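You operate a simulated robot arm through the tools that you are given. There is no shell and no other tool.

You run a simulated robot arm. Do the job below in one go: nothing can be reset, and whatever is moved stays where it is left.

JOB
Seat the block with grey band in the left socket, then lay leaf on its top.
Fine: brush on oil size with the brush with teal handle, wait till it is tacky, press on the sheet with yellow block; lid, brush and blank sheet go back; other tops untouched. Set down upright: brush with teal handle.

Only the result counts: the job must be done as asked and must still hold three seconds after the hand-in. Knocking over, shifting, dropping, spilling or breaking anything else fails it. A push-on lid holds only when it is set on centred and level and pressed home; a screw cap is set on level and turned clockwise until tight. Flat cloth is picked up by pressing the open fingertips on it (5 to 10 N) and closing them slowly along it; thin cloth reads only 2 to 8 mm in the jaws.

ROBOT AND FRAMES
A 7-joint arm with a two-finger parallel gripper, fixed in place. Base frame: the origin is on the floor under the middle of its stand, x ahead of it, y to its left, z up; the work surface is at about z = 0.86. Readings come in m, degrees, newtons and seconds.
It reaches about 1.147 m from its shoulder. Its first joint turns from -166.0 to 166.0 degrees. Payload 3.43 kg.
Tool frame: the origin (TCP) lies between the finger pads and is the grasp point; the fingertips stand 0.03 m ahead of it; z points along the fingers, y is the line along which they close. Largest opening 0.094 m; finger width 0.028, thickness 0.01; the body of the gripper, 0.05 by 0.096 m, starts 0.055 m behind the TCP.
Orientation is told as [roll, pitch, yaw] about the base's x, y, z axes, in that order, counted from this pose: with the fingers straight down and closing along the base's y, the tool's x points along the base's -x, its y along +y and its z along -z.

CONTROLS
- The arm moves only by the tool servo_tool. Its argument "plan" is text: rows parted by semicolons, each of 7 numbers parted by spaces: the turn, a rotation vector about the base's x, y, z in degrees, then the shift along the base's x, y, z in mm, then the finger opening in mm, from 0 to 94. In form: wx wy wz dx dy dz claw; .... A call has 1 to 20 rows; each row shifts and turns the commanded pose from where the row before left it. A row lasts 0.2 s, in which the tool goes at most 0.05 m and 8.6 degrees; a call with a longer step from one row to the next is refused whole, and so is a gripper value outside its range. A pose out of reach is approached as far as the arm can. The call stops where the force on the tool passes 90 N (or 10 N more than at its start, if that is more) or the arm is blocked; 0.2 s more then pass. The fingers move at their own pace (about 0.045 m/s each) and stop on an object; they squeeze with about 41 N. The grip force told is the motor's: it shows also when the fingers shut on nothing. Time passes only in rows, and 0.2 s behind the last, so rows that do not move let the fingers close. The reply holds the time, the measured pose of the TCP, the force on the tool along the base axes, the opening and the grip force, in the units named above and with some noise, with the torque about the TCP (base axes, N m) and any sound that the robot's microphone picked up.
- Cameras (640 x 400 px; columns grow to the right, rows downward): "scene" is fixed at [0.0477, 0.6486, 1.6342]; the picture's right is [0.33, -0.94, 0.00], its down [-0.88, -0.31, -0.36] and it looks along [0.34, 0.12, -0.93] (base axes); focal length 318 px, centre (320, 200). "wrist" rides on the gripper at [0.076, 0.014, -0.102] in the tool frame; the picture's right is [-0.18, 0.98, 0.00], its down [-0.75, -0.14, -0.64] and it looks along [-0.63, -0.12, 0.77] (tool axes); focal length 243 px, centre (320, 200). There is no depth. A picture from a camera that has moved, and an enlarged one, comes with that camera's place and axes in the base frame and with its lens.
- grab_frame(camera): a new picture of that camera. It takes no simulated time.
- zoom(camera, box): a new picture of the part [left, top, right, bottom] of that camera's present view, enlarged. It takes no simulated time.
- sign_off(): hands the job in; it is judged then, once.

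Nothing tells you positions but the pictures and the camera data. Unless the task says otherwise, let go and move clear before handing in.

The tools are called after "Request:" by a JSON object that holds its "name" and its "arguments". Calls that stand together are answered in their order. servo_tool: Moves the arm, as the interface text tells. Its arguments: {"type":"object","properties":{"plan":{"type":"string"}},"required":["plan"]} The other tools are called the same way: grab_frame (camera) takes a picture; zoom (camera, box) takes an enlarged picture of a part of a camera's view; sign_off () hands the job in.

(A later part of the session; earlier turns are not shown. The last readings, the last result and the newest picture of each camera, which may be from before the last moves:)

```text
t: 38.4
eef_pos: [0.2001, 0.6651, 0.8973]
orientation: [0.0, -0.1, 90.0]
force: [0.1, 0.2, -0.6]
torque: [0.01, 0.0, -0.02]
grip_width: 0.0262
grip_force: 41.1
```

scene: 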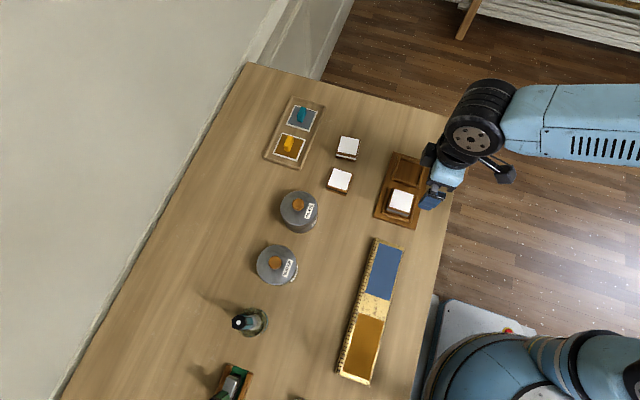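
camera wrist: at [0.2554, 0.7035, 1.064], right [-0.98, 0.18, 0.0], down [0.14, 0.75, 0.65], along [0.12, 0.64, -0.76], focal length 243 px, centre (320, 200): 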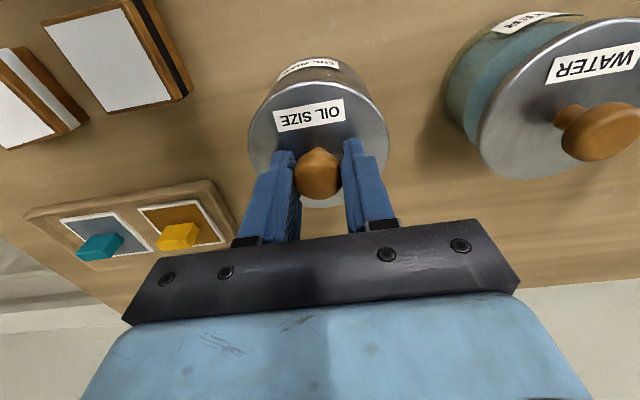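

Request:
{"name": "zoom", "arguments": {"camera": "wrist", "box": [200, 20, 440, 230]}}

Request:
{"name": "servo_tool", "arguments": {"plan": "0 0 0 0 0 -1 10; 0 0 0 0 0 0 10; 0 0 0 0 0 -1 10; 0 0 0 0 0 0 10"}}

```text
1.90 times, centred on (320, 125) of wrist
camera zoom: at [0.1855, 0.5882, 0.9987], right [-0.98, 0.18, 0.0], down [0.14, 0.75, 0.64], along [0.12, 0.63, -0.77], focal length 462 px, centre (320, 343)
```

zoom: 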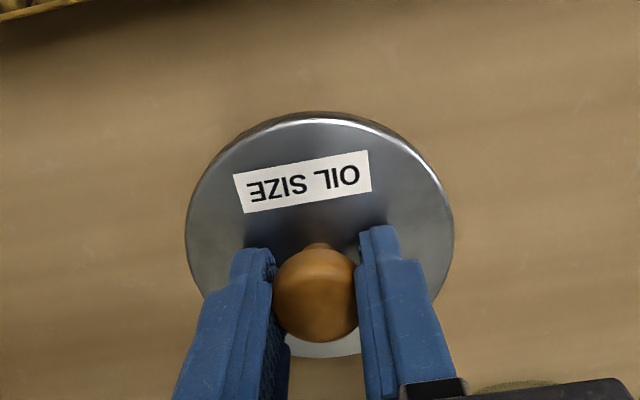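

```text
t: 39.4
eef_pos: [0.1986, 0.6656, 0.8967]
orientation: [0.0, -0.1, 90.1]
force: [-0.5, -1.3, 20.0]
torque: [-0.28, 0.01, 0.0]
grip_width: 0.0264
grip_force: 41.3
```

Contact (20 N): the lid is on the table. I release and rise, then move to view the brush.

Request:
{"name": "servo_tool", "arguments": {"plan": "0 0 0 0 0 1 10; 0 0 0 0 0 0 30; 0 0 0 0 0 0 50; 0 0 0 0 0 0 60; 0 0 0 0 0 0 60; 0 0 0 0 0 20 60; 0 0 0 0 0 30 60; 0 0 0 0 0 40 94; 0 0 0 0 0 40 94; 0 0 0 0 0 40 94; 0 0 0 0 0 40 94; 0 0 0 0 0 0 94"}}

Request:
{"name": "grab_frame", "arguments": {"camera": "wrist"}}

Request:
{"name": "zoom", "arguments": {"camera": "wrist", "box": [220, 40, 420, 180]}}

```text
t: 42.0
eef_pos: [0.2, 0.665, 1.1073]
orientation: [0.0, 0.0, 90.1]
force: [0.4, 0.5, 0.6]
torque: [-0.01, 0.03, -0.01]
grip_width: 0.0942
grip_force: 0.2
```

```text
taken
camera wrist: at [0.1861, 0.5883, 1.2094], right [-0.98, 0.18, 0.0], down [0.14, 0.75, 0.64], along [0.12, 0.63, -0.77], focal length 243 px, centre (320, 200)
```

wrist: 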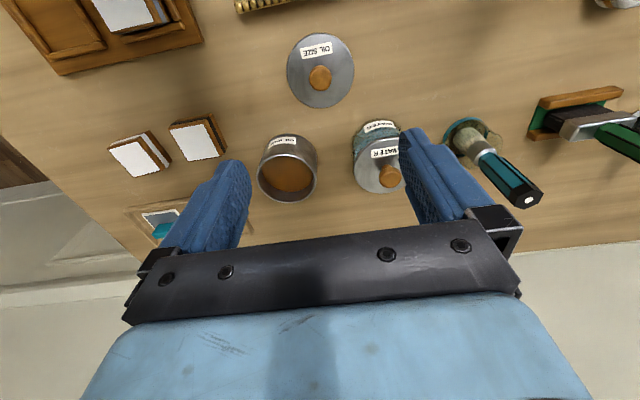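

```text
2.86 times, centred on (320, 110) of wrist
camera zoom: at [0.1861, 0.5883, 1.2094], right [-0.98, 0.18, 0.0], down [0.14, 0.75, 0.64], along [0.12, 0.63, -0.77], focal length 693 px, centre (320, 457)
```

zoom: 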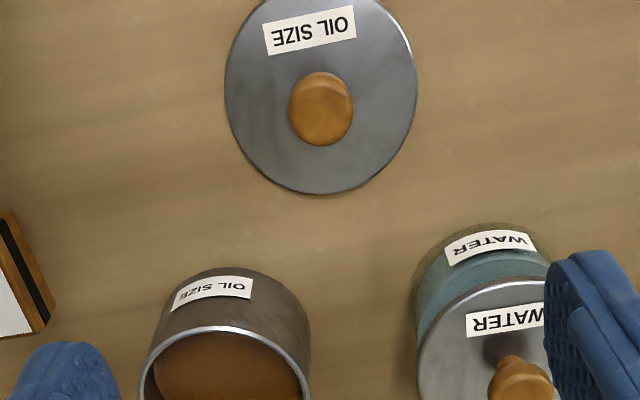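

Lid rests fine. Now I move over toward the teal brush (top near (0, 0.788, 1.016)) for a close view.

Request:
{"name": "servo_tool", "arguments": {"plan": "0 0 0 -40 7 5 94; 0 0 0 -40 7 5 94; 0 0 0 -40 7 5 94; 0 0 0 -40 7 5 94; 0 0 0 -40 7 5 94; 0 0 0 0 0 0 94; 0 0 0 0 0 0 94"}}

Request:
{"name": "grab_frame", "arguments": {"camera": "wrist"}}

Request:
{"name": "zoom", "arguments": {"camera": "wrist", "box": [240, 60, 400, 180]}}

Request:
{"name": "zoom", "arguments": {"camera": "scene", "box": [220, 290, 290, 350]}}

```text
t: 43.6
eef_pos: [-0.001, 0.702, 1.1302]
orientation: [0.1, -0.1, 90.0]
force: [-0.1, 0.7, -0.2]
torque: [-0.01, 0.03, 0.0]
grip_width: 0.0938
grip_force: 0.1
```

```text
taken
camera wrist: at [-0.0146, 0.6243, 1.2326], right [-0.98, 0.18, 0.0], down [0.14, 0.75, 0.64], along [0.12, 0.63, -0.77], focal length 243 px, centre (320, 200)
```

wrist: 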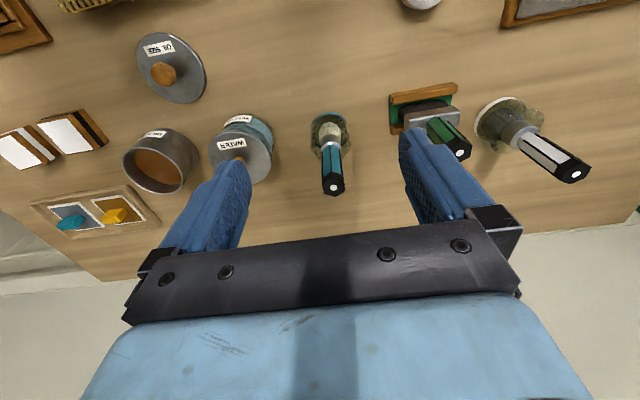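

```text
3.33 times, centred on (320, 120) of wrist
camera zoom: at [-0.0146, 0.6243, 1.2326], right [-0.98, 0.18, 0.0], down [0.14, 0.75, 0.64], along [0.12, 0.63, -0.77], focal length 809 px, centre (320, 467)
```

zoom: 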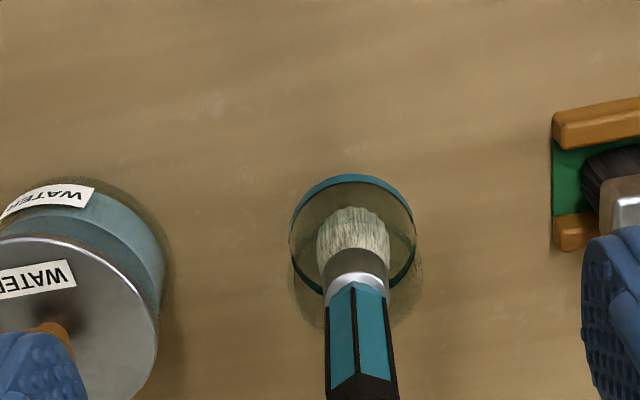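

```text
6.67 times, centred on (255, 320) of scene
camera zoom: at [0.0477, 0.6486, 1.6342], right [0.33, -0.94, 0.0], down [-0.88, -0.31, -0.36], along [0.34, 0.12, -0.93], focal length 2117 px, centre (753, -600)
```

zoom: 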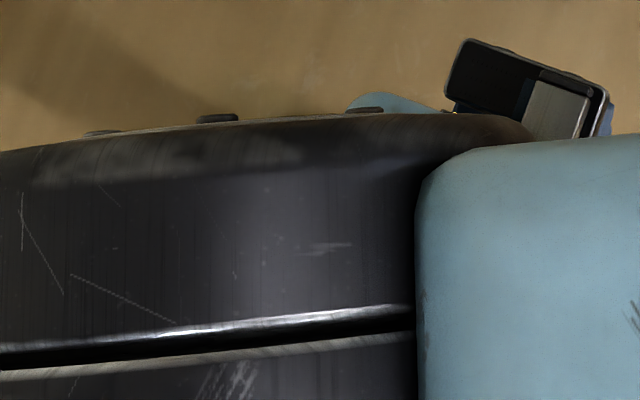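

The brush stands vertically, bristles down, in a small glass with a teal base at about (−0.001, 0.789). I move directly above its top for a precise look.

Request:
{"name": "servo_tool", "arguments": {"plan": "0 0 0 0 30 0 70; 0 0 0 0 30 0 70; 0 0 0 0 26 -20 70; 0 0 0 0 0 0 70; 0 0 0 0 0 0 70"}}

Request:
{"name": "zoom", "arguments": {"camera": "wrist", "box": [220, 40, 420, 180]}}

Request:
{"name": "zoom", "arguments": {"camera": "wrist", "box": [280, 60, 360, 130]}}

Request:
{"name": "zoom", "arguments": {"camera": "scene", "box": [220, 290, 290, 350]}}

```text
t: 44.8
eef_pos: [-0.0008, 0.7865, 1.1131]
orientation: [0.1, 0.0, 90.1]
force: [-0.1, 0.2, -0.8]
torque: [-0.01, 0.03, -0.01]
grip_width: 0.07
grip_force: 0.1
```

```text
2.86 times, centred on (320, 110) of wrist
camera zoom: at [-0.0149, 0.7093, 1.2132], right [-0.98, 0.18, 0.0], down [0.14, 0.75, 0.64], along [0.12, 0.63, -0.77], focal length 693 px, centre (320, 457)
```

zoom: 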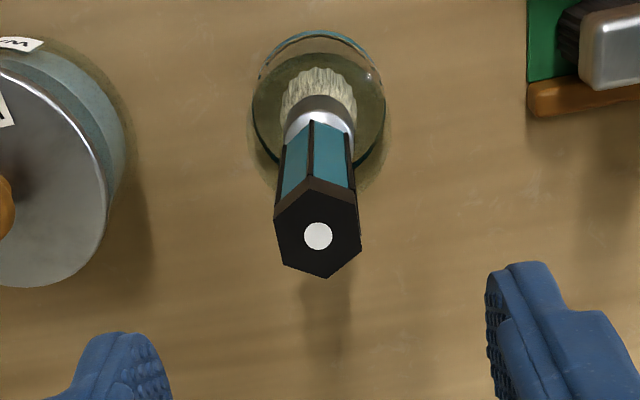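

```text
5.71 times, centred on (320, 95) of wrist
camera zoom: at [-0.0149, 0.7093, 1.2132], right [-0.98, 0.18, 0.0], down [0.14, 0.75, 0.64], along [0.12, 0.63, -0.77], focal length 1386 px, centre (320, 800)
```

zoom: 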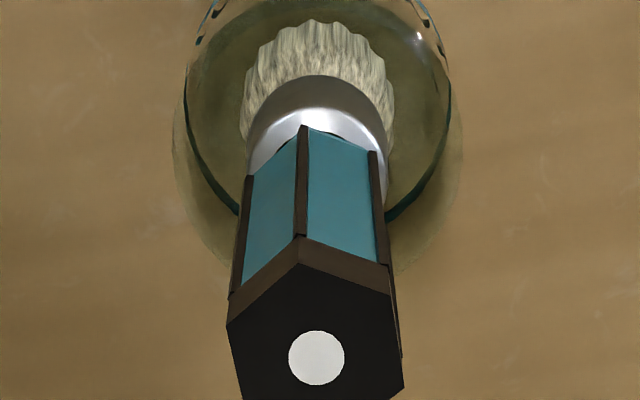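

```text
6.67 times, centred on (255, 320) of scene
camera zoom: at [0.0477, 0.6486, 1.6342], right [0.33, -0.94, 0.0], down [-0.88, -0.31, -0.36], along [0.34, 0.12, -0.93], focal length 2117 px, centre (753, -600)
```

zoom: 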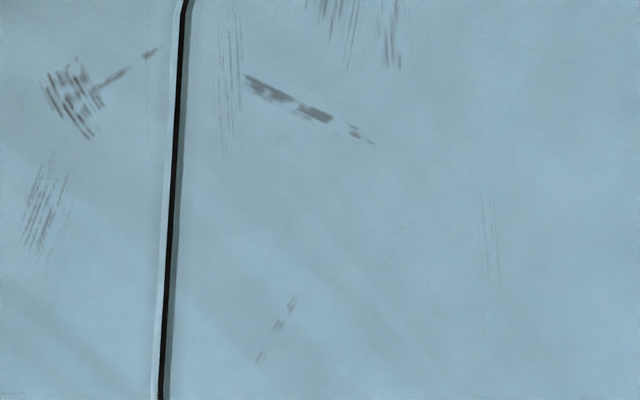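

The hex handle is centred 1 mm/3 mm from the tool axis, flats facing the fingers (−1.5° off). I align, descend to grip the upper handle (TCP z≈0.985), and close.

Request:
{"name": "servo_tool", "arguments": {"plan": "0 0 -1.5 1 2.9 -28 60; 0 0 0 0 0 -30 60; 0 0 0 0 0 -30 60; 0 0 0 0 0 -25 60; 0 0 0 0 0 -15 60; 0 0 0 0 0 0 60; 0 0 0 0 0 0 10; 0 0 0 0 0 0 10; 0 0 0 0 0 0 10; 0 0 0 0 0 0 10; 0 0 0 0 0 0 10"}}

Request:
{"name": "zoom", "arguments": {"camera": "wrist", "box": [200, 40, 440, 240]}}

```text
t: 47.2
eef_pos: [0.0001, 0.7891, 0.9834]
orientation: [0.0, 0.0, 88.7]
force: [0.5, -0.5, 1.0]
torque: [0.01, 0.02, 0.0]
grip_width: 0.0236
grip_force: 41.1
```

```text
2.00 times, centred on (320, 140) of wrist
camera zoom: at [-0.0156, 0.7128, 1.0861], right [-0.98, 0.21, 0.0], down [0.16, 0.75, 0.64], along [0.13, 0.63, -0.77], focal length 485 px, centre (320, 320)
```

zoom: 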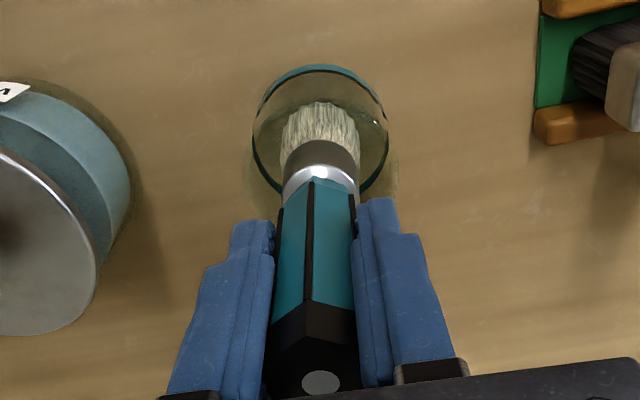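

Brush gripped. I lift it straight up out of the glass and check that the glass stays.

Request:
{"name": "servo_tool", "arguments": {"plan": "0 0 0 0 0 5 10; 0 0 0 0 0 10 10; 0 0 0 0 0 20 10; 0 0 0 0 0 30 10; 0 0 0 0 0 35 10; 0 0 0 0 0 35 10; 0 0 0 0 0 0 10; 0 0 0 0 0 0 10"}}

Request:
{"name": "grab_frame", "arguments": {"camera": "wrist"}}

Request:
{"name": "zoom", "arguments": {"camera": "wrist", "box": [220, 40, 420, 220]}}

Request:
{"name": "grab_frame", "arguments": {"camera": "scene"}}

```text
t: 49.0
eef_pos: [-0.0004, 0.7896, 1.1166]
orientation: [0.0, -0.1, 88.5]
force: [0.7, 0.0, -0.7]
torque: [-0.01, 0.02, -0.02]
grip_width: 0.024
grip_force: 41.0
```

```text
taken
camera wrist: at [-0.0152, 0.7127, 1.2191], right [-0.98, 0.21, 0.0], down [0.16, 0.75, 0.64], along [0.13, 0.63, -0.77], focal length 243 px, centre (320, 200)
```

wrist: 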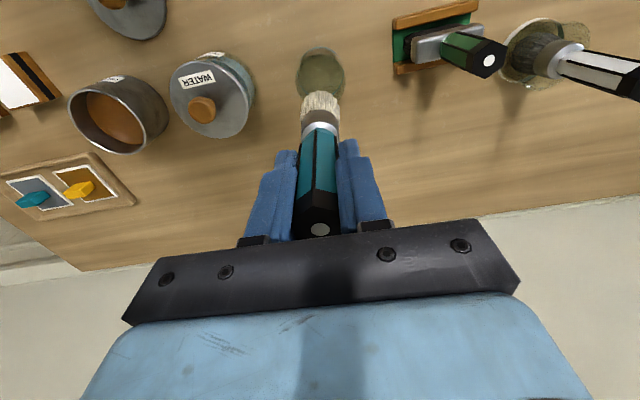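

```text
2.22 times, centred on (320, 130) of wrist
camera zoom: at [-0.0152, 0.7127, 1.2191], right [-0.98, 0.21, 0.0], down [0.16, 0.75, 0.64], along [0.13, 0.63, -0.77], focal length 539 px, centre (320, 356)
```

zoom: 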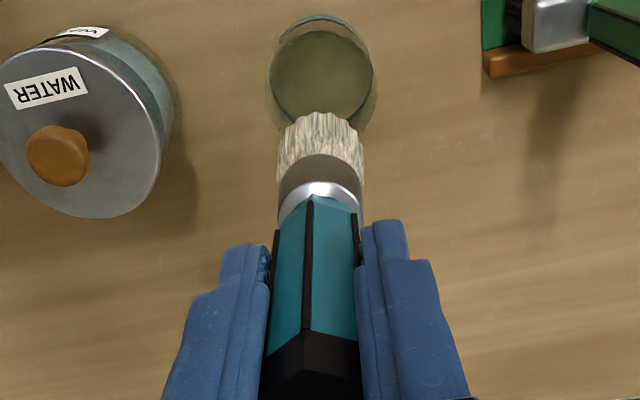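

```text
taken
```

scene: 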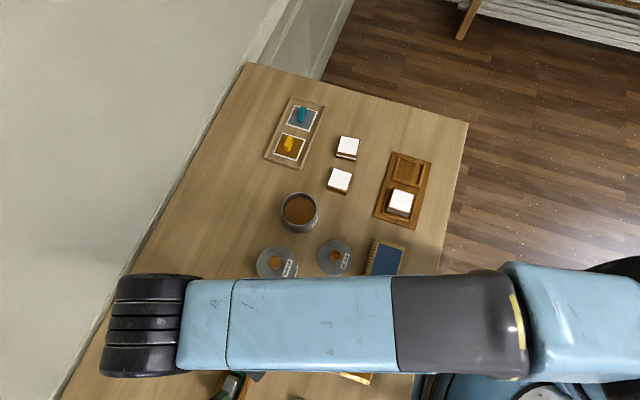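

Brush is out, glass undisturbed; bristle tip is ~0.118 m below the TCP, bristle radius ~15 mm. I carry it over the open oil-size pot and check before dipping.

Request:
{"name": "servo_tool", "arguments": {"plan": "0 0 0.2 38.7 -1.3 2 10; 0 0 0.2 38.7 -1.3 2 10; 0 0 0.2 38.7 -1.3 0 10; 0 0 0.2 38.7 -1.3 0 10; 0 0 0.2 38.7 -1.3 0 10; 0 0 0.2 38.7 -1.3 0 10; 0 0 0.2 38.7 -1.2 0 10; 0 0 0 0 0 0 10; 0 0 0 0 0 0 10"}}

Request:
{"name": "zoom", "arguments": {"camera": "wrist", "box": [220, 40, 420, 200]}}

Request:
{"name": "zoom", "arguments": {"camera": "scene", "box": [240, 150, 380, 260]}}

```text
t: 51.0
eef_pos: [0.2725, 0.7802, 1.1216]
orientation: [0.0, 0.0, 90.0]
force: [-0.4, -1.2, -0.5]
torque: [0.02, 0.04, -0.03]
grip_width: 0.0238
grip_force: 41.3
```

```text
2.50 times, centred on (320, 120) of wrist
camera zoom: at [0.2585, 0.7028, 1.2234], right [-0.98, 0.18, 0.0], down [0.14, 0.75, 0.64], along [0.12, 0.63, -0.77], focal length 606 px, centre (320, 400)
```

zoom: 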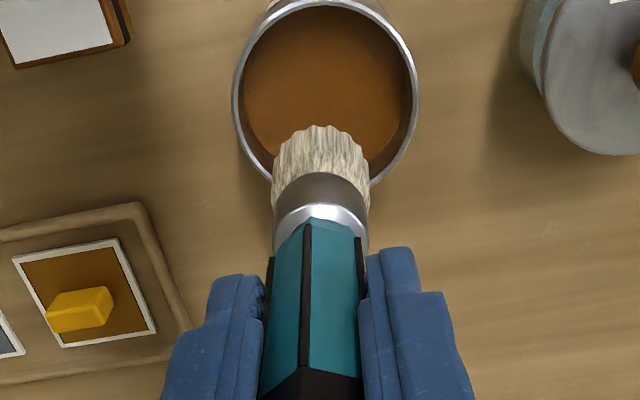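

```text
3.64 times, centred on (310, 205) of scene
camera zoom: at [0.0477, 0.6486, 1.6342], right [0.33, -0.94, 0.0], down [-0.88, -0.31, -0.36], along [0.34, 0.12, -0.93], focal length 1154 px, centre (356, 182)
```

zoom: 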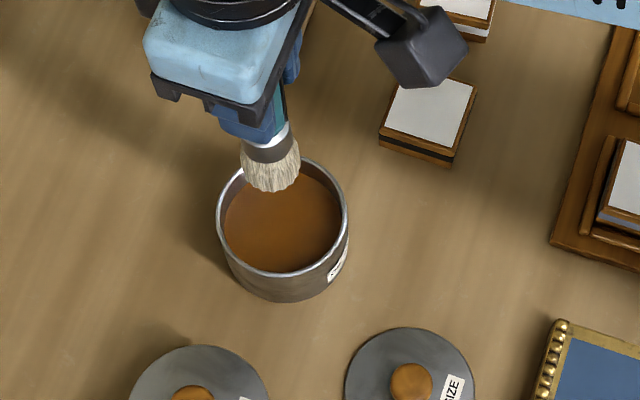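

The brush is over the pot. I shift 2.5 mm in −x and lower to immerse the bristle tips about 10–15 mm.

Request:
{"name": "servo_tool", "arguments": {"plan": "0 0 0 -2.5 0 -20 10; 0 0 0 0 0 -25 10; 0 0 0 0 0 -20 10; 0 0 0 0 0 -15 10; 0 0 0 0 0 -10 10; 0 0 0 0 0 -6 10; 0 0 0 0 0 0 10; 0 0 0 0 0 0 10"}}

Request:
{"name": "zoom", "arguments": {"camera": "wrist", "box": [220, 40, 420, 200]}}

Request:
{"name": "zoom", "arguments": {"camera": "scene", "box": [260, 170, 340, 240]}}

```text
t: 52.8
eef_pos: [0.2694, 0.779, 1.0269]
orientation: [0.0, -0.1, 90.0]
force: [-0.2, -0.2, -0.5]
torque: [0.0, 0.0, 0.0]
grip_width: 0.0236
grip_force: 41.5
```

```text
2.50 times, centred on (320, 120) of wrist
camera zoom: at [0.2554, 0.7026, 1.1279], right [-0.98, 0.18, 0.0], down [0.14, 0.75, 0.64], along [0.12, 0.63, -0.77], focal length 606 px, centre (320, 400)
```

zoom: 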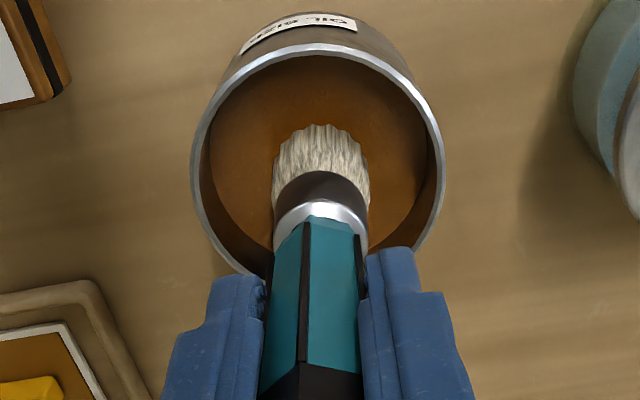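

```text
5.71 times, centred on (300, 205) of scene
camera zoom: at [0.0477, 0.6486, 1.6342], right [0.33, -0.94, 0.0], down [-0.88, -0.31, -0.36], along [0.34, 0.12, -0.93], focal length 1814 px, centre (434, 171)
```

zoom: 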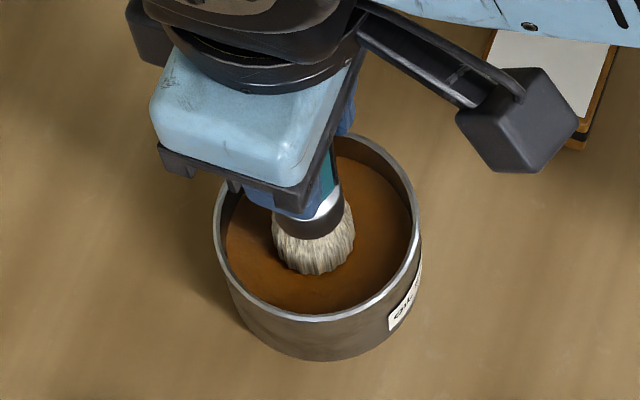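

The tip seems just above the liquid still. I lower another 10 mm.

Request:
{"name": "servo_tool", "arguments": {"plan": "0 0 0 0 0 -5 10; 0 0 0 0 0 -5 10; 0 0 0 0 0 0 10; 0 0 0 0 0 0 10"}}

Request:
{"name": "zoom", "arguments": {"camera": "wrist", "box": [260, 70, 380, 170]}}

Request:
{"name": "zoom", "arguments": {"camera": "scene", "box": [260, 170, 340, 240]}}

```text
t: 53.8
eef_pos: [0.2702, 0.7782, 1.0171]
orientation: [0.0, 0.0, 89.9]
force: [-0.1, 2.3, 32.3]
torque: [0.23, 0.28, -0.06]
grip_width: 0.0237
grip_force: 40.9
```

```text
4.00 times, centred on (320, 120) of wrist
camera zoom: at [0.255, 0.7021, 1.119], right [-0.98, 0.19, 0.0], down [0.14, 0.75, 0.64], along [0.12, 0.63, -0.77], focal length 970 px, centre (320, 520)
```

zoom: 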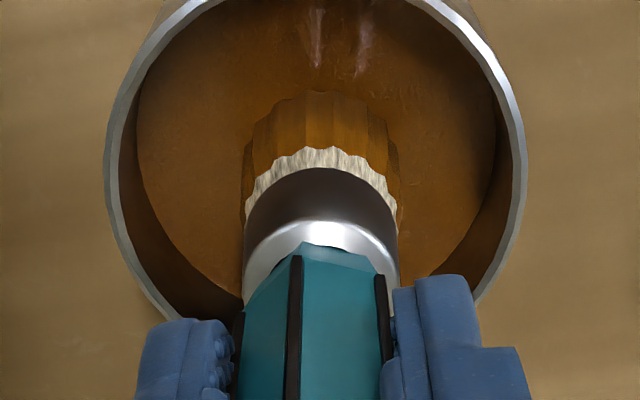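

```text
5.71 times, centred on (300, 205) of scene
camera zoom: at [0.0477, 0.6486, 1.6342], right [0.33, -0.94, 0.0], down [-0.88, -0.31, -0.36], along [0.34, 0.12, -0.93], focal length 1814 px, centre (434, 171)
```

zoom: 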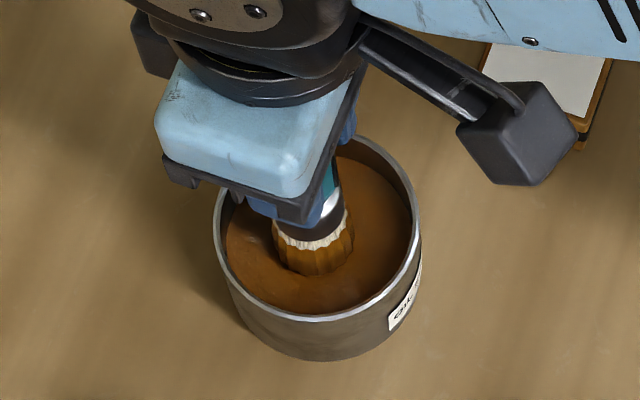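

Contact made and the bristles are coated with oil size. I raise the brush slowly and look at it.

Request:
{"name": "servo_tool", "arguments": {"plan": "0 0 0 0 0 3 10; 0 0 0 0 0 5 10; 0 0 0 0 0 8 10; 0 0 0 0 0 10 10; 0 0 0 0 0 15 10; 0 0 0 0 0 20 10; 0 0 0 0 0 20 10; 0 0 0 0 0 20 10; 0 0 0 0 0 0 10; 0 0 0 0 0 0 10"}}

Request:
{"name": "zoom", "arguments": {"camera": "wrist", "box": [220, 40, 420, 200]}}

Request:
{"name": "zoom", "arguments": {"camera": "scene", "box": [240, 150, 380, 260]}}

```text
t: 56.0
eef_pos: [0.2687, 0.7798, 1.1167]
orientation: [0.0, 0.0, 90.0]
force: [-0.5, -0.4, -0.4]
torque: [-0.01, -0.04, -0.02]
grip_width: 0.0237
grip_force: 40.8
```

```text
2.50 times, centred on (320, 120) of wrist
camera zoom: at [0.2552, 0.7031, 1.2191], right [-0.98, 0.18, 0.0], down [0.14, 0.75, 0.64], along [0.12, 0.63, -0.77], focal length 606 px, centre (320, 400)
```

zoom: 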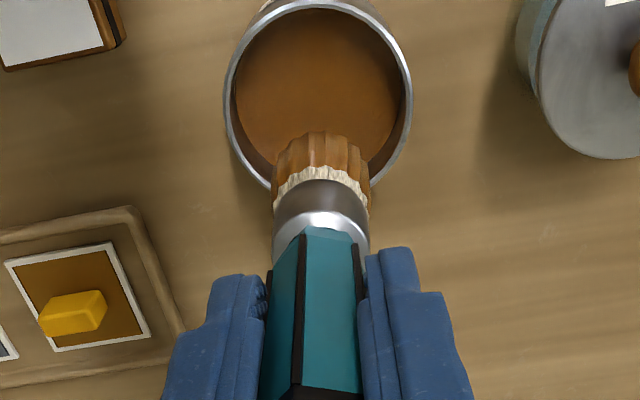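

```text
3.64 times, centred on (310, 205) of scene
camera zoom: at [0.0477, 0.6486, 1.6342], right [0.33, -0.94, 0.0], down [-0.88, -0.31, -0.36], along [0.34, 0.12, -0.93], focal length 1154 px, centre (356, 182)
```

zoom: 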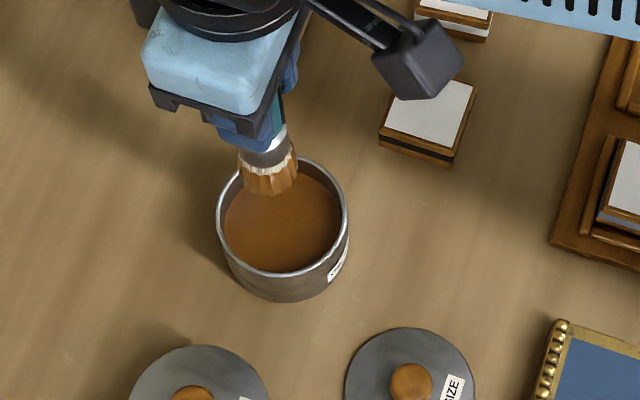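

The bristles are loaded with size; the brush slid ~7 mm up in the grip, so the tip is now ≈0.111 m below the TCP. I carry it to above the seated block and check alignment and height.

Request:
{"name": "servo_tool", "arguments": {"plan": "0 0 0 0 0 0 10; 0 0 0 0 0 0 10; 0 0 0 18.5 -38.3 0 10; 0 0 0 18.5 -38.3 0 10; 0 0 0 18.5 -38.3 0 10; 0 0 0 18.5 -38.3 0 10; 0 0 0 18.5 -38.3 0 10; 0 0 0 18.5 -38.3 0 10; 0 0 0 0 0 -30 10; 0 0 0 0 0 -35 10; 0 0 0 0 0 0 10; 0 0 0 0 0 0 10"}}

Request:
{"name": "zoom", "arguments": {"camera": "wrist", "box": [220, 40, 420, 200]}}

Request:
{"name": "zoom", "arguments": {"camera": "scene", "box": [350, 140, 450, 230]}}

```text
t: 58.6
eef_pos: [0.3811, 0.5499, 1.0503]
orientation: [0.0, 0.0, 89.9]
force: [-0.6, 0.0, -0.7]
torque: [-0.01, 0.0, 0.01]
grip_width: 0.0235
grip_force: 41.1
```

```text
2.50 times, centred on (320, 120) of wrist
camera zoom: at [0.3667, 0.4729, 1.1536], right [-0.98, 0.18, 0.0], down [0.14, 0.75, 0.64], along [0.12, 0.63, -0.77], focal length 606 px, centre (320, 400)
```

zoom: 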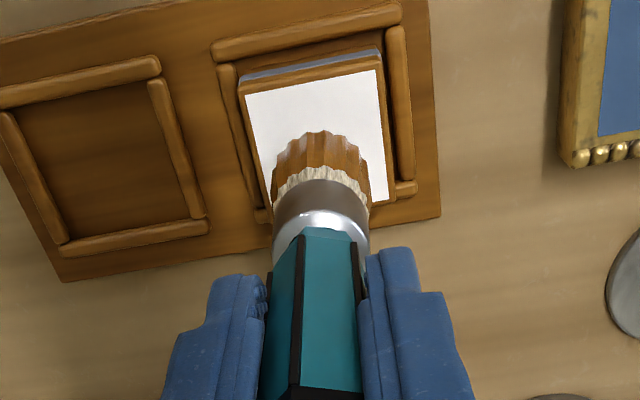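

```text
4.44 times, centred on (400, 185) of scene
camera zoom: at [0.0477, 0.6486, 1.6342], right [0.33, -0.94, 0.0], down [-0.88, -0.31, -0.36], along [0.34, 0.12, -0.93], focal length 1411 px, centre (-36, 267)
```

zoom: 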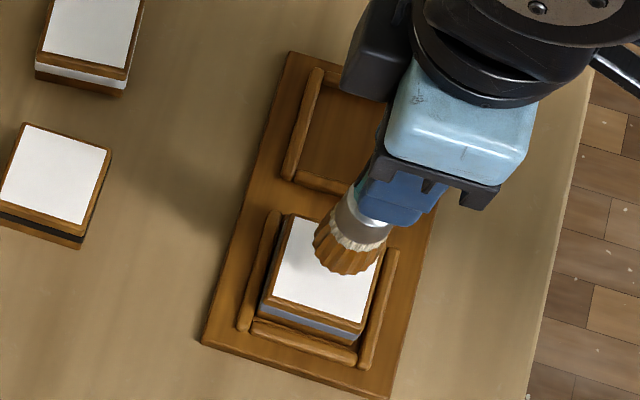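

The brush is right above the block's white top. I move to the first corner and lower until a light contact.

Request:
{"name": "servo_tool", "arguments": {"plan": "0 0 0 -17 -16 0 10; 0 0 0 0 0 -15 10; 0 0 0 0 0 -12 10; 0 0 0 0 0 -4 10; 0 0 0 0 0 0 10"}}

Request:
{"name": "zoom", "arguments": {"camera": "scene", "box": [350, 140, 450, 230]}}

```text
t: 59.8
eef_pos: [0.3629, 0.5339, 1.0208]
orientation: [0.0, 0.0, 90.0]
force: [0.0, -0.2, -1.1]
torque: [0.02, -0.02, -0.01]
grip_width: 0.0239
grip_force: 40.7
```

```text
4.44 times, centred on (400, 185) of scene
camera zoom: at [0.0477, 0.6486, 1.6342], right [0.33, -0.94, 0.0], down [-0.88, -0.31, -0.36], along [0.34, 0.12, -0.93], focal length 1411 px, centre (-36, 267)
```

zoom: 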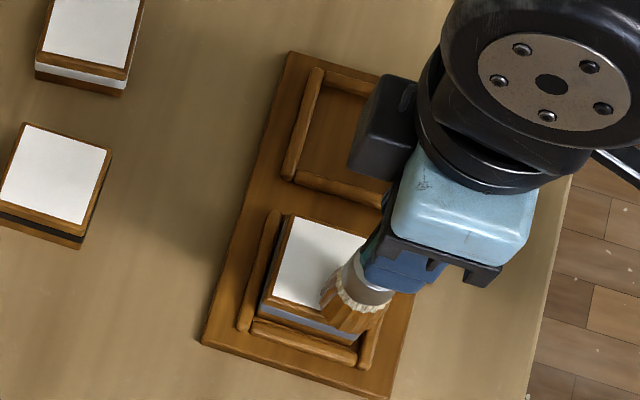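

Request:
{"name": "servo_tool", "arguments": {"plan": "0 0 0 0 0 -2 10; 0 0 0 0 0 0 10; 0 0 0 0 0 -1 10; 0 0 0 0 0 0 10"}}

```text
t: 60.8
eef_pos: [0.3624, 0.5348, 1.0191]
orientation: [-0.1, -0.2, 90.0]
force: [-0.1, -0.8, 30.8]
torque: [-0.11, -0.1, -0.06]
grip_width: 0.0233
grip_force: 41.1
```

Contact is stiff (31 N). I ease off by about 1 mm to get a light brushing force.

Request:
{"name": "servo_tool", "arguments": {"plan": "0 0 0 0 0 1 10; 0 0 0 0 0 0 10"}}

```text
t: 61.4
eef_pos: [0.3632, 0.5347, 1.0188]
orientation: [0.0, -0.1, 90.1]
force: [0.4, 3.0, 24.7]
torque: [0.43, -0.19, -0.04]
grip_width: 0.0233
grip_force: 41.1
```

Request:
{"name": "servo_tool", "arguments": {"plan": "0 0 0 0 0 1 10; 0 0 0 0 0 0 10; 0 0 0 0 0 0 10"}}

Request:
{"name": "zoom", "arguments": {"camera": "scene", "box": [360, 160, 430, 230]}}

Request:
{"name": "zoom", "arguments": {"camera": "wrist", "box": [220, 40, 420, 200]}}

```text
t: 62.2
eef_pos: [0.3626, 0.5346, 1.0193]
orientation: [0.0, 0.0, 90.1]
force: [0.5, 1.8, 11.4]
torque: [0.26, -0.03, 0.02]
grip_width: 0.0238
grip_force: 41.1
```

```text
5.71 times, centred on (395, 195) of scene
camera zoom: at [0.0477, 0.6486, 1.6342], right [0.33, -0.94, 0.0], down [-0.88, -0.31, -0.36], along [0.34, 0.12, -0.93], focal length 1814 px, centre (-109, 229)
```

zoom: 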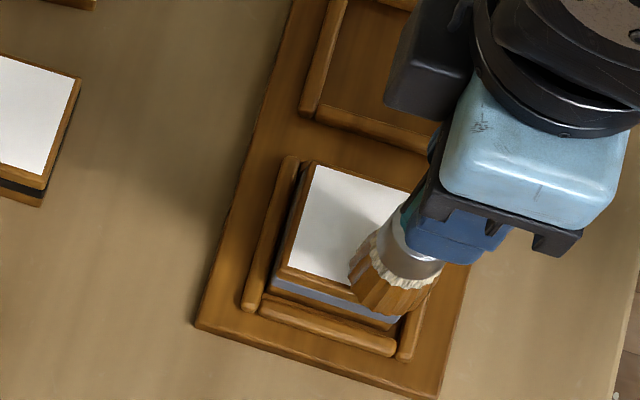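

```text
2.50 times, centred on (320, 120) of wrist
camera zoom: at [0.3487, 0.4569, 1.1215], right [-0.98, 0.18, 0.0], down [0.14, 0.75, 0.64], along [0.12, 0.63, -0.77], focal length 606 px, centre (320, 400)
```

zoom: 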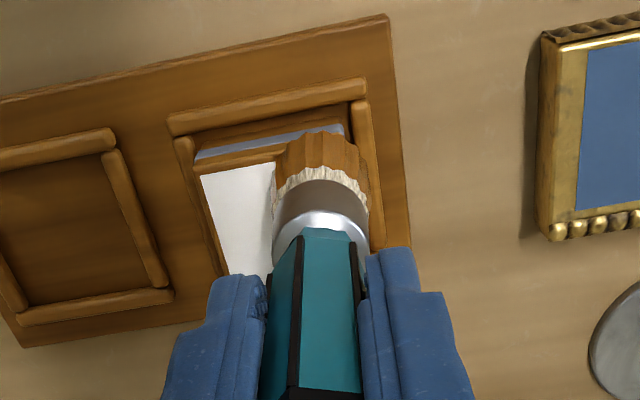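

Force is ~11 N. I ease another 0.5 mm and do the first stroke along +x, then look at the coating.

Request:
{"name": "servo_tool", "arguments": {"plan": "0 0 0 0 0 0.5 10; 0 0 0 9 0 0 10; 0 0 0 9 0 0 10; 0 0 0 8 0 0 10; 0 0 0 8 0 0 10; 0 0 0 0 0 0 10"}}

Request:
{"name": "zoom", "arguments": {"camera": "scene", "box": [360, 160, 430, 230]}}

Request:
{"name": "zoom", "arguments": {"camera": "wrist", "box": [220, 40, 420, 200]}}

```text
t: 63.6
eef_pos: [0.3969, 0.5339, 1.021]
orientation: [0.0, 0.0, 90.0]
force: [-0.8, 0.0, 0.1]
torque: [0.08, -0.01, 0.0]
grip_width: 0.0235
grip_force: 40.9
```

```text
5.71 times, centred on (395, 195) of scene
camera zoom: at [0.0477, 0.6486, 1.6342], right [0.33, -0.94, 0.0], down [-0.88, -0.31, -0.36], along [0.34, 0.12, -0.93], focal length 1814 px, centre (-109, 229)
```

zoom: 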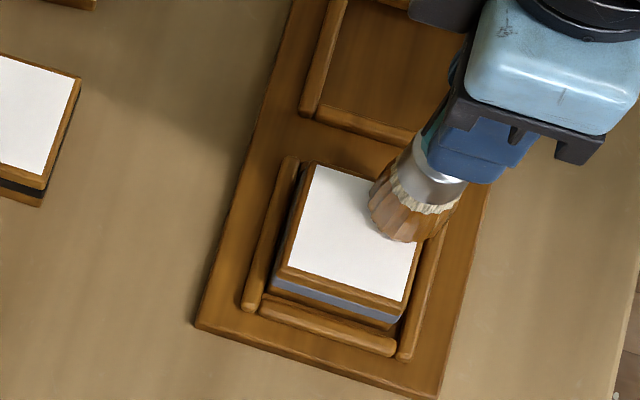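

```text
2.50 times, centred on (320, 120) of wrist
camera zoom: at [0.3833, 0.4568, 1.122], right [-0.98, 0.18, 0.0], down [0.14, 0.75, 0.64], along [0.12, 0.63, -0.77], focal length 606 px, centre (320, 400)
```

zoom: 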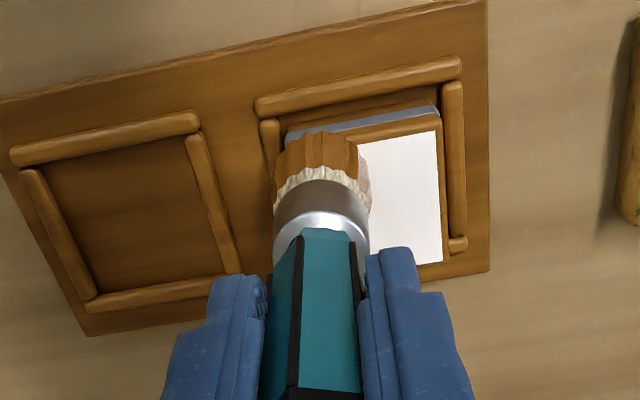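

The force dropped to zero, so contact was lost. I look closely for any coating where I pressed.

Request:
{"name": "zoom", "arguments": {"camera": "scene", "box": [385, 185, 420, 215]}}

Request:
{"name": "zoom", "arguments": {"camera": "wrist", "box": [290, 80, 370, 150]}}

```text
13.33 times, centred on (402, 200) of scene
camera zoom: at [0.0477, 0.6486, 1.6342], right [0.33, -0.94, 0.0], down [-0.88, -0.31, -0.36], along [0.34, 0.12, -0.93], focal length 4233 px, centre (-780, 200)
```

zoom: 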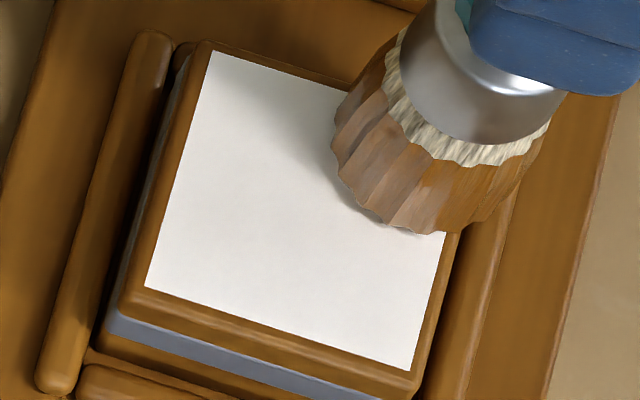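

```text
5.71 times, centred on (330, 115) of wrist
camera zoom: at [0.3833, 0.4568, 1.122], right [-0.98, 0.18, 0.0], down [0.14, 0.75, 0.64], along [0.12, 0.63, -0.77], focal length 1386 px, centre (263, 686)
```

zoom: 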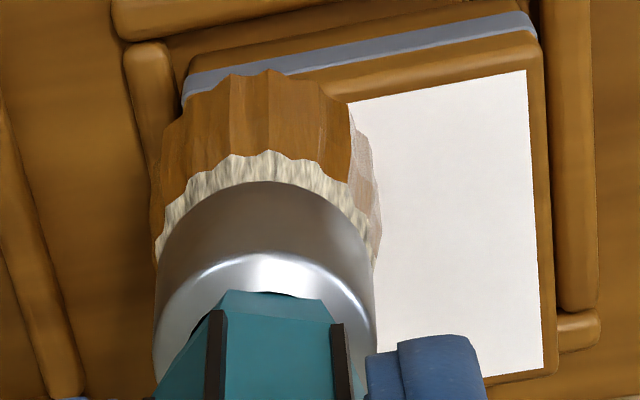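

No coating shows yet. I lower about 0.9 mm for ~8 N contact and stroke back along −x.

Request:
{"name": "servo_tool", "arguments": {"plan": "0 0 0 0 0 -0.9 10; 0 0 0 0 0 0 10; 0 0 0 -4 0 0 10; 0 0 0 -4 0 0 10; 0 0 0 -4 0 0 10"}}

Request:
{"name": "zoom", "arguments": {"camera": "scene", "box": [385, 185, 420, 215]}}

Request:
{"name": "zoom", "arguments": {"camera": "wrist", "box": [270, 70, 370, 150]}}

```text
t: 64.8
eef_pos: [0.3837, 0.5327, 1.0183]
orientation: [0.0, 0.0, 90.0]
force: [3.2, 1.4, 9.6]
torque: [0.03, -0.39, -0.04]
grip_width: 0.0235
grip_force: 41.4
```

```text
13.33 times, centred on (402, 200) of scene
camera zoom: at [0.0477, 0.6486, 1.6342], right [0.33, -0.94, 0.0], down [-0.88, -0.31, -0.36], along [0.34, 0.12, -0.93], focal length 4233 px, centre (-780, 200)
```

zoom: 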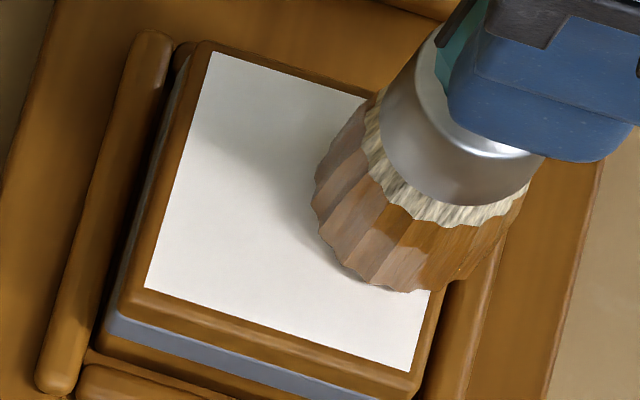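

```text
5.00 times, centred on (320, 110) of wrist
camera zoom: at [0.3708, 0.4571, 1.1214], right [-0.98, 0.18, 0.0], down [0.14, 0.75, 0.64], along [0.12, 0.63, -0.77], focal length 1213 px, centre (320, 650)
```

zoom: 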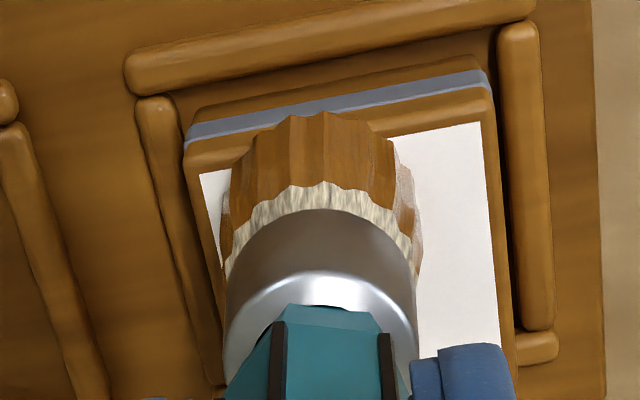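

Contact is ~10 N with the brush sliding. I continue the raster over the whole top, then lift and inspect.

Request:
{"name": "servo_tool", "arguments": {"plan": "0 0 0 -7 0 0 10; 0 0 0 -7 0 0 10; 0 0 0 -7 0 0 10; 0 0 0 0 8 0 10; 0 0 0 9 0 0 10; 0 0 0 9 0 0 10; 0 0 0 9 0 0 10; 0 0 0 9 0 0 10; 0 0 0 0 8 0 10; 0 0 0 -9 0 0 10; 0 0 0 -9 0 0 10; 0 0 0 -9 0 0 10; 0 0 0 -9 0 0 10"}}

Request:
{"name": "zoom", "arguments": {"camera": "scene", "box": [385, 185, 420, 215]}}

Request:
{"name": "zoom", "arguments": {"camera": "wrist", "box": [270, 70, 370, 150]}}

```text
t: 67.6
eef_pos: [0.3635, 0.5507, 1.019]
orientation: [0.1, 0.0, 89.9]
force: [0.5, 0.5, 4.6]
torque: [0.01, -0.07, 0.01]
grip_width: 0.0237
grip_force: 40.9
```

```text
13.33 times, centred on (402, 200) of scene
camera zoom: at [0.0477, 0.6486, 1.6342], right [0.33, -0.94, 0.0], down [-0.88, -0.31, -0.36], along [0.34, 0.12, -0.93], focal length 4233 px, centre (-780, 200)
```

zoom: 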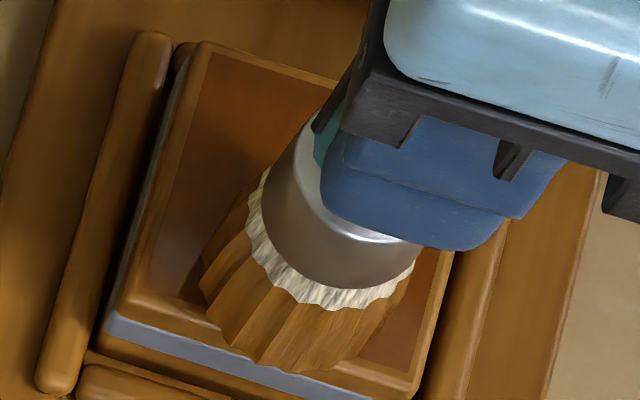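

```text
5.00 times, centred on (320, 110) of wrist
camera zoom: at [0.3492, 0.4732, 1.1215], right [-0.98, 0.18, 0.0], down [0.14, 0.75, 0.64], along [0.12, 0.63, -0.77], focal length 1213 px, centre (320, 650)
```

zoom: 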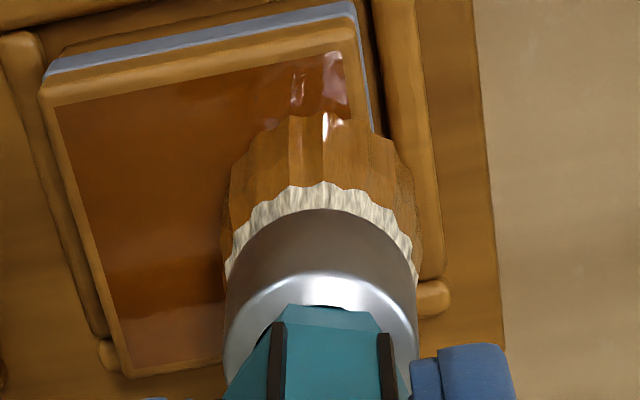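

The whole top has turned glossy brown – it's coated. I lift the brush straight up and inspect.

Request:
{"name": "servo_tool", "arguments": {"plan": "0 0 0 5 0 0 10; 0 0 0 0 0 5 10; 0 0 0 0 0 15 10; 0 0 0 0 0 25 10; 0 0 0 0 0 30 10; 0 0 0 0 0 30 10; 0 0 0 0 0 0 10"}}

Request:
{"name": "zoom", "arguments": {"camera": "scene", "box": [350, 140, 450, 230]}}

Request:
{"name": "zoom", "arguments": {"camera": "wrist", "box": [220, 20, 420, 200]}}

```text
t: 69.2
eef_pos: [0.3688, 0.5492, 1.1251]
orientation: [0.0, 0.1, 89.9]
force: [-0.6, 0.2, -0.6]
torque: [0.02, -0.06, -0.02]
grip_width: 0.0233
grip_force: 40.4
```

```text
4.44 times, centred on (400, 185) of scene
camera zoom: at [0.0477, 0.6486, 1.6342], right [0.33, -0.94, 0.0], down [-0.88, -0.31, -0.36], along [0.34, 0.12, -0.93], focal length 1411 px, centre (-36, 267)
```

zoom: 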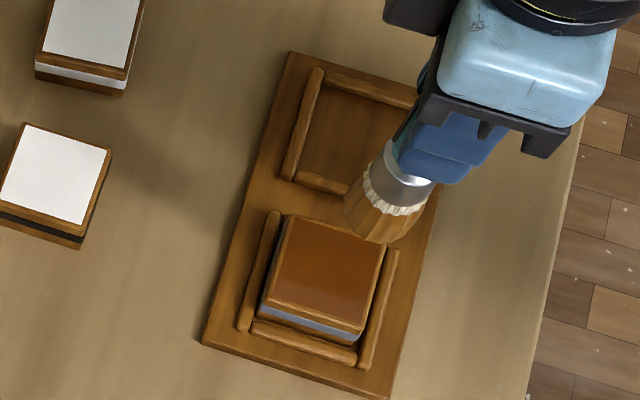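

```text
2.22 times, centred on (320, 110) of wrist
camera zoom: at [0.3547, 0.4724, 1.227], right [-0.98, 0.19, 0.0], down [0.14, 0.75, 0.64], along [0.12, 0.63, -0.77], focal length 539 px, centre (320, 400)
```

zoom: 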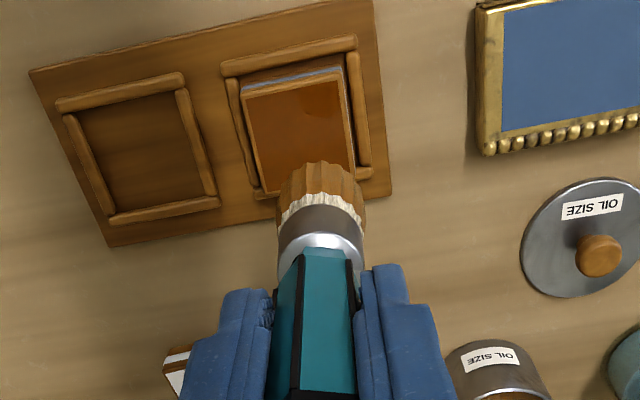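

The top is evenly coated at t≈67 s. Now I carry the brush back to its glass and check alignment above it.

Request:
{"name": "servo_tool", "arguments": {"plan": "0 0 0 -19.7 37.7 0 10; 0 0 0 -19.7 37.7 0 10; 0 0 0 -19.7 37.7 0 10; 0 0 0 -19.7 37.7 0 10; 0 0 -0.2 -45 3.7 0 10; 0 0 -0.2 -45 3.7 0 10; 0 0 -0.2 -45 3.7 0 10; 0 0 -0.2 -45 3.7 0 10; 0 0 -0.2 -45 3.7 0 10; 0 0 -0.2 -45 3.7 0 10; 0 0 0 -10 33.5 0 10; 0 0 0 -9.7 33.4 0 10; 0 0 0 0 0 0 10; 0 0 0 0 0 0 10"}}

Request:
{"name": "zoom", "arguments": {"camera": "wrist", "box": [220, 20, 420, 200]}}

Request:
{"name": "zoom", "arguments": {"camera": "scene", "box": [350, 140, 450, 230]}}

```text
t: 72.2
eef_pos: [0.0008, 0.7901, 1.1244]
orientation: [0.0, 0.0, 88.7]
force: [0.1, -0.4, -0.5]
torque: [-0.01, 0.0, 0.02]
grip_width: 0.0237
grip_force: 40.9
```

```text
2.22 times, centred on (320, 110) of wrist
camera zoom: at [-0.0155, 0.7137, 1.2266], right [-0.98, 0.21, 0.0], down [0.16, 0.75, 0.64], along [0.13, 0.63, -0.77], focal length 539 px, centre (320, 400)
```

zoom: 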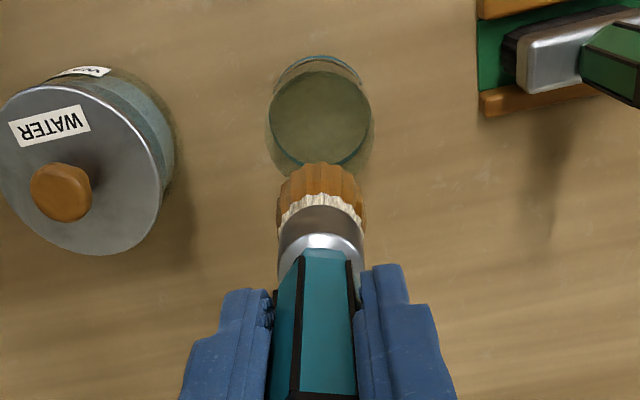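

```text
4.44 times, centred on (400, 185) of scene
camera zoom: at [0.0477, 0.6486, 1.6342], right [0.33, -0.94, 0.0], down [-0.88, -0.31, -0.36], along [0.34, 0.12, -0.93], focal length 1411 px, centre (-36, 267)
```

zoom: 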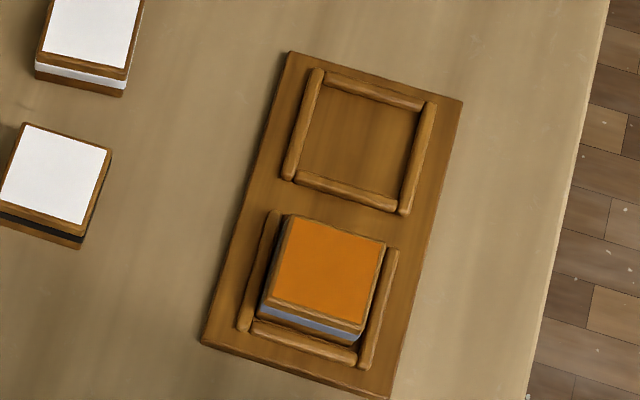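

The brush is aligned above its glass (I correct −1 mm in y). I lower it into the glass to just above the floor. The top already looks orange and I'll keep monitoring its look.

Request:
{"name": "servo_tool", "arguments": {"plan": "0 0 -0.2 0 -1.1 -30 10; 0 0 0 0 0 -35 10; 0 0 0 0 0 -35 10; 0 0 0 0 0 -25 10; 0 0 0 0 0 -12 10; 0 0 0 0 0 -5 10; 0 0 0 0 0 0 10"}}

Request:
{"name": "zoom", "arguments": {"camera": "wrist", "box": [220, 20, 420, 200]}}

Request:
{"name": "zoom", "arguments": {"camera": "scene", "box": [350, 140, 450, 230]}}

```text
t: 73.8
eef_pos: [0.0009, 0.7891, 0.9831]
orientation: [0.0, 0.1, 88.4]
force: [0.2, 0.3, -0.1]
torque: [-0.03, 0.01, -0.01]
grip_width: 0.0236
grip_force: 40.5
```

```text
2.22 times, centred on (320, 110) of wrist
camera zoom: at [-0.0153, 0.7127, 1.0845], right [-0.98, 0.21, 0.0], down [0.16, 0.75, 0.64], along [0.13, 0.63, -0.77], focal length 539 px, centre (320, 400)
```

zoom: 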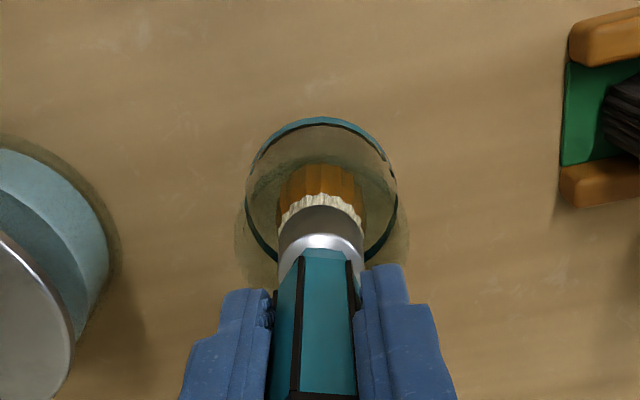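

```text
4.44 times, centred on (400, 185) of scene
camera zoom: at [0.0477, 0.6486, 1.6342], right [0.33, -0.94, 0.0], down [-0.88, -0.31, -0.36], along [0.34, 0.12, -0.93], focal length 1411 px, centre (-36, 267)
```

zoom: 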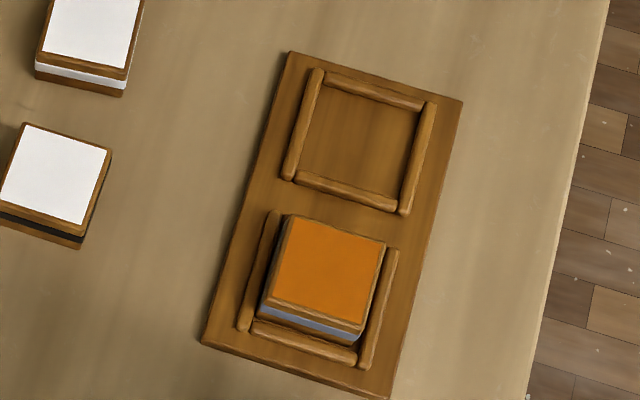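

Request:
{"name": "servo_tool", "arguments": {"plan": "0 0 0 0 0 -3 10; 0 0 0 0 0 0 10; 0 0 0 0 0 -1 10; 0 0 0 0 0 0 10"}}

```text
t: 74.8
eef_pos: [0.0005, 0.789, 0.9812]
orientation: [0.1, -0.3, 88.6]
force: [1.8, 1.9, 32.4]
torque: [0.15, -0.17, -0.07]
grip_width: 0.024
grip_force: 41.4
```

Floor contact (32 N). I ease up until the load is small before releasing.

Request:
{"name": "servo_tool", "arguments": {"plan": "0 0 0 0 0 2 10; 0 0 0 0 0 0 10; 0 0 0 0 0 0 10"}}

```text
t: 75.6
eef_pos: [-0.0002, 0.7887, 0.9804]
orientation: [0.0, 0.0, 88.5]
force: [1.1, 6.2, 20.1]
torque: [0.81, -0.1, -0.05]
grip_width: 0.0238
grip_force: 41.2
```

Request:
{"name": "servo_tool", "arguments": {"plan": "0 0 0 0 0 1.2 10; 0 0 0 0 0 0 10; 0 0 0 0 0 0 10"}}

Request:
{"name": "zoom", "arguments": {"camera": "wrist", "box": [220, 20, 420, 200]}}

```text
t: 76.4
eef_pos: [0.0006, 0.788, 0.9794]
orientation: [-0.1, 0.1, 88.6]
force: [0.5, -0.8, 4.7]
torque: [-0.08, -0.14, 0.0]
grip_width: 0.0235
grip_force: 40.7
```

```text
2.22 times, centred on (320, 110) of wrist
camera zoom: at [-0.0159, 0.7122, 1.083], right [-0.98, 0.21, 0.0], down [0.16, 0.75, 0.64], along [0.13, 0.63, -0.77], focal length 539 px, centre (320, 400)
```

zoom: 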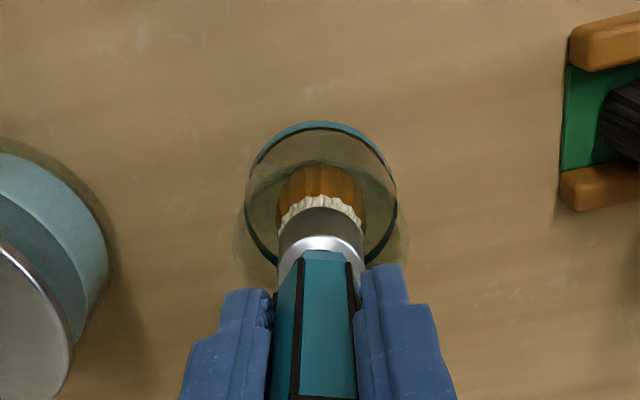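

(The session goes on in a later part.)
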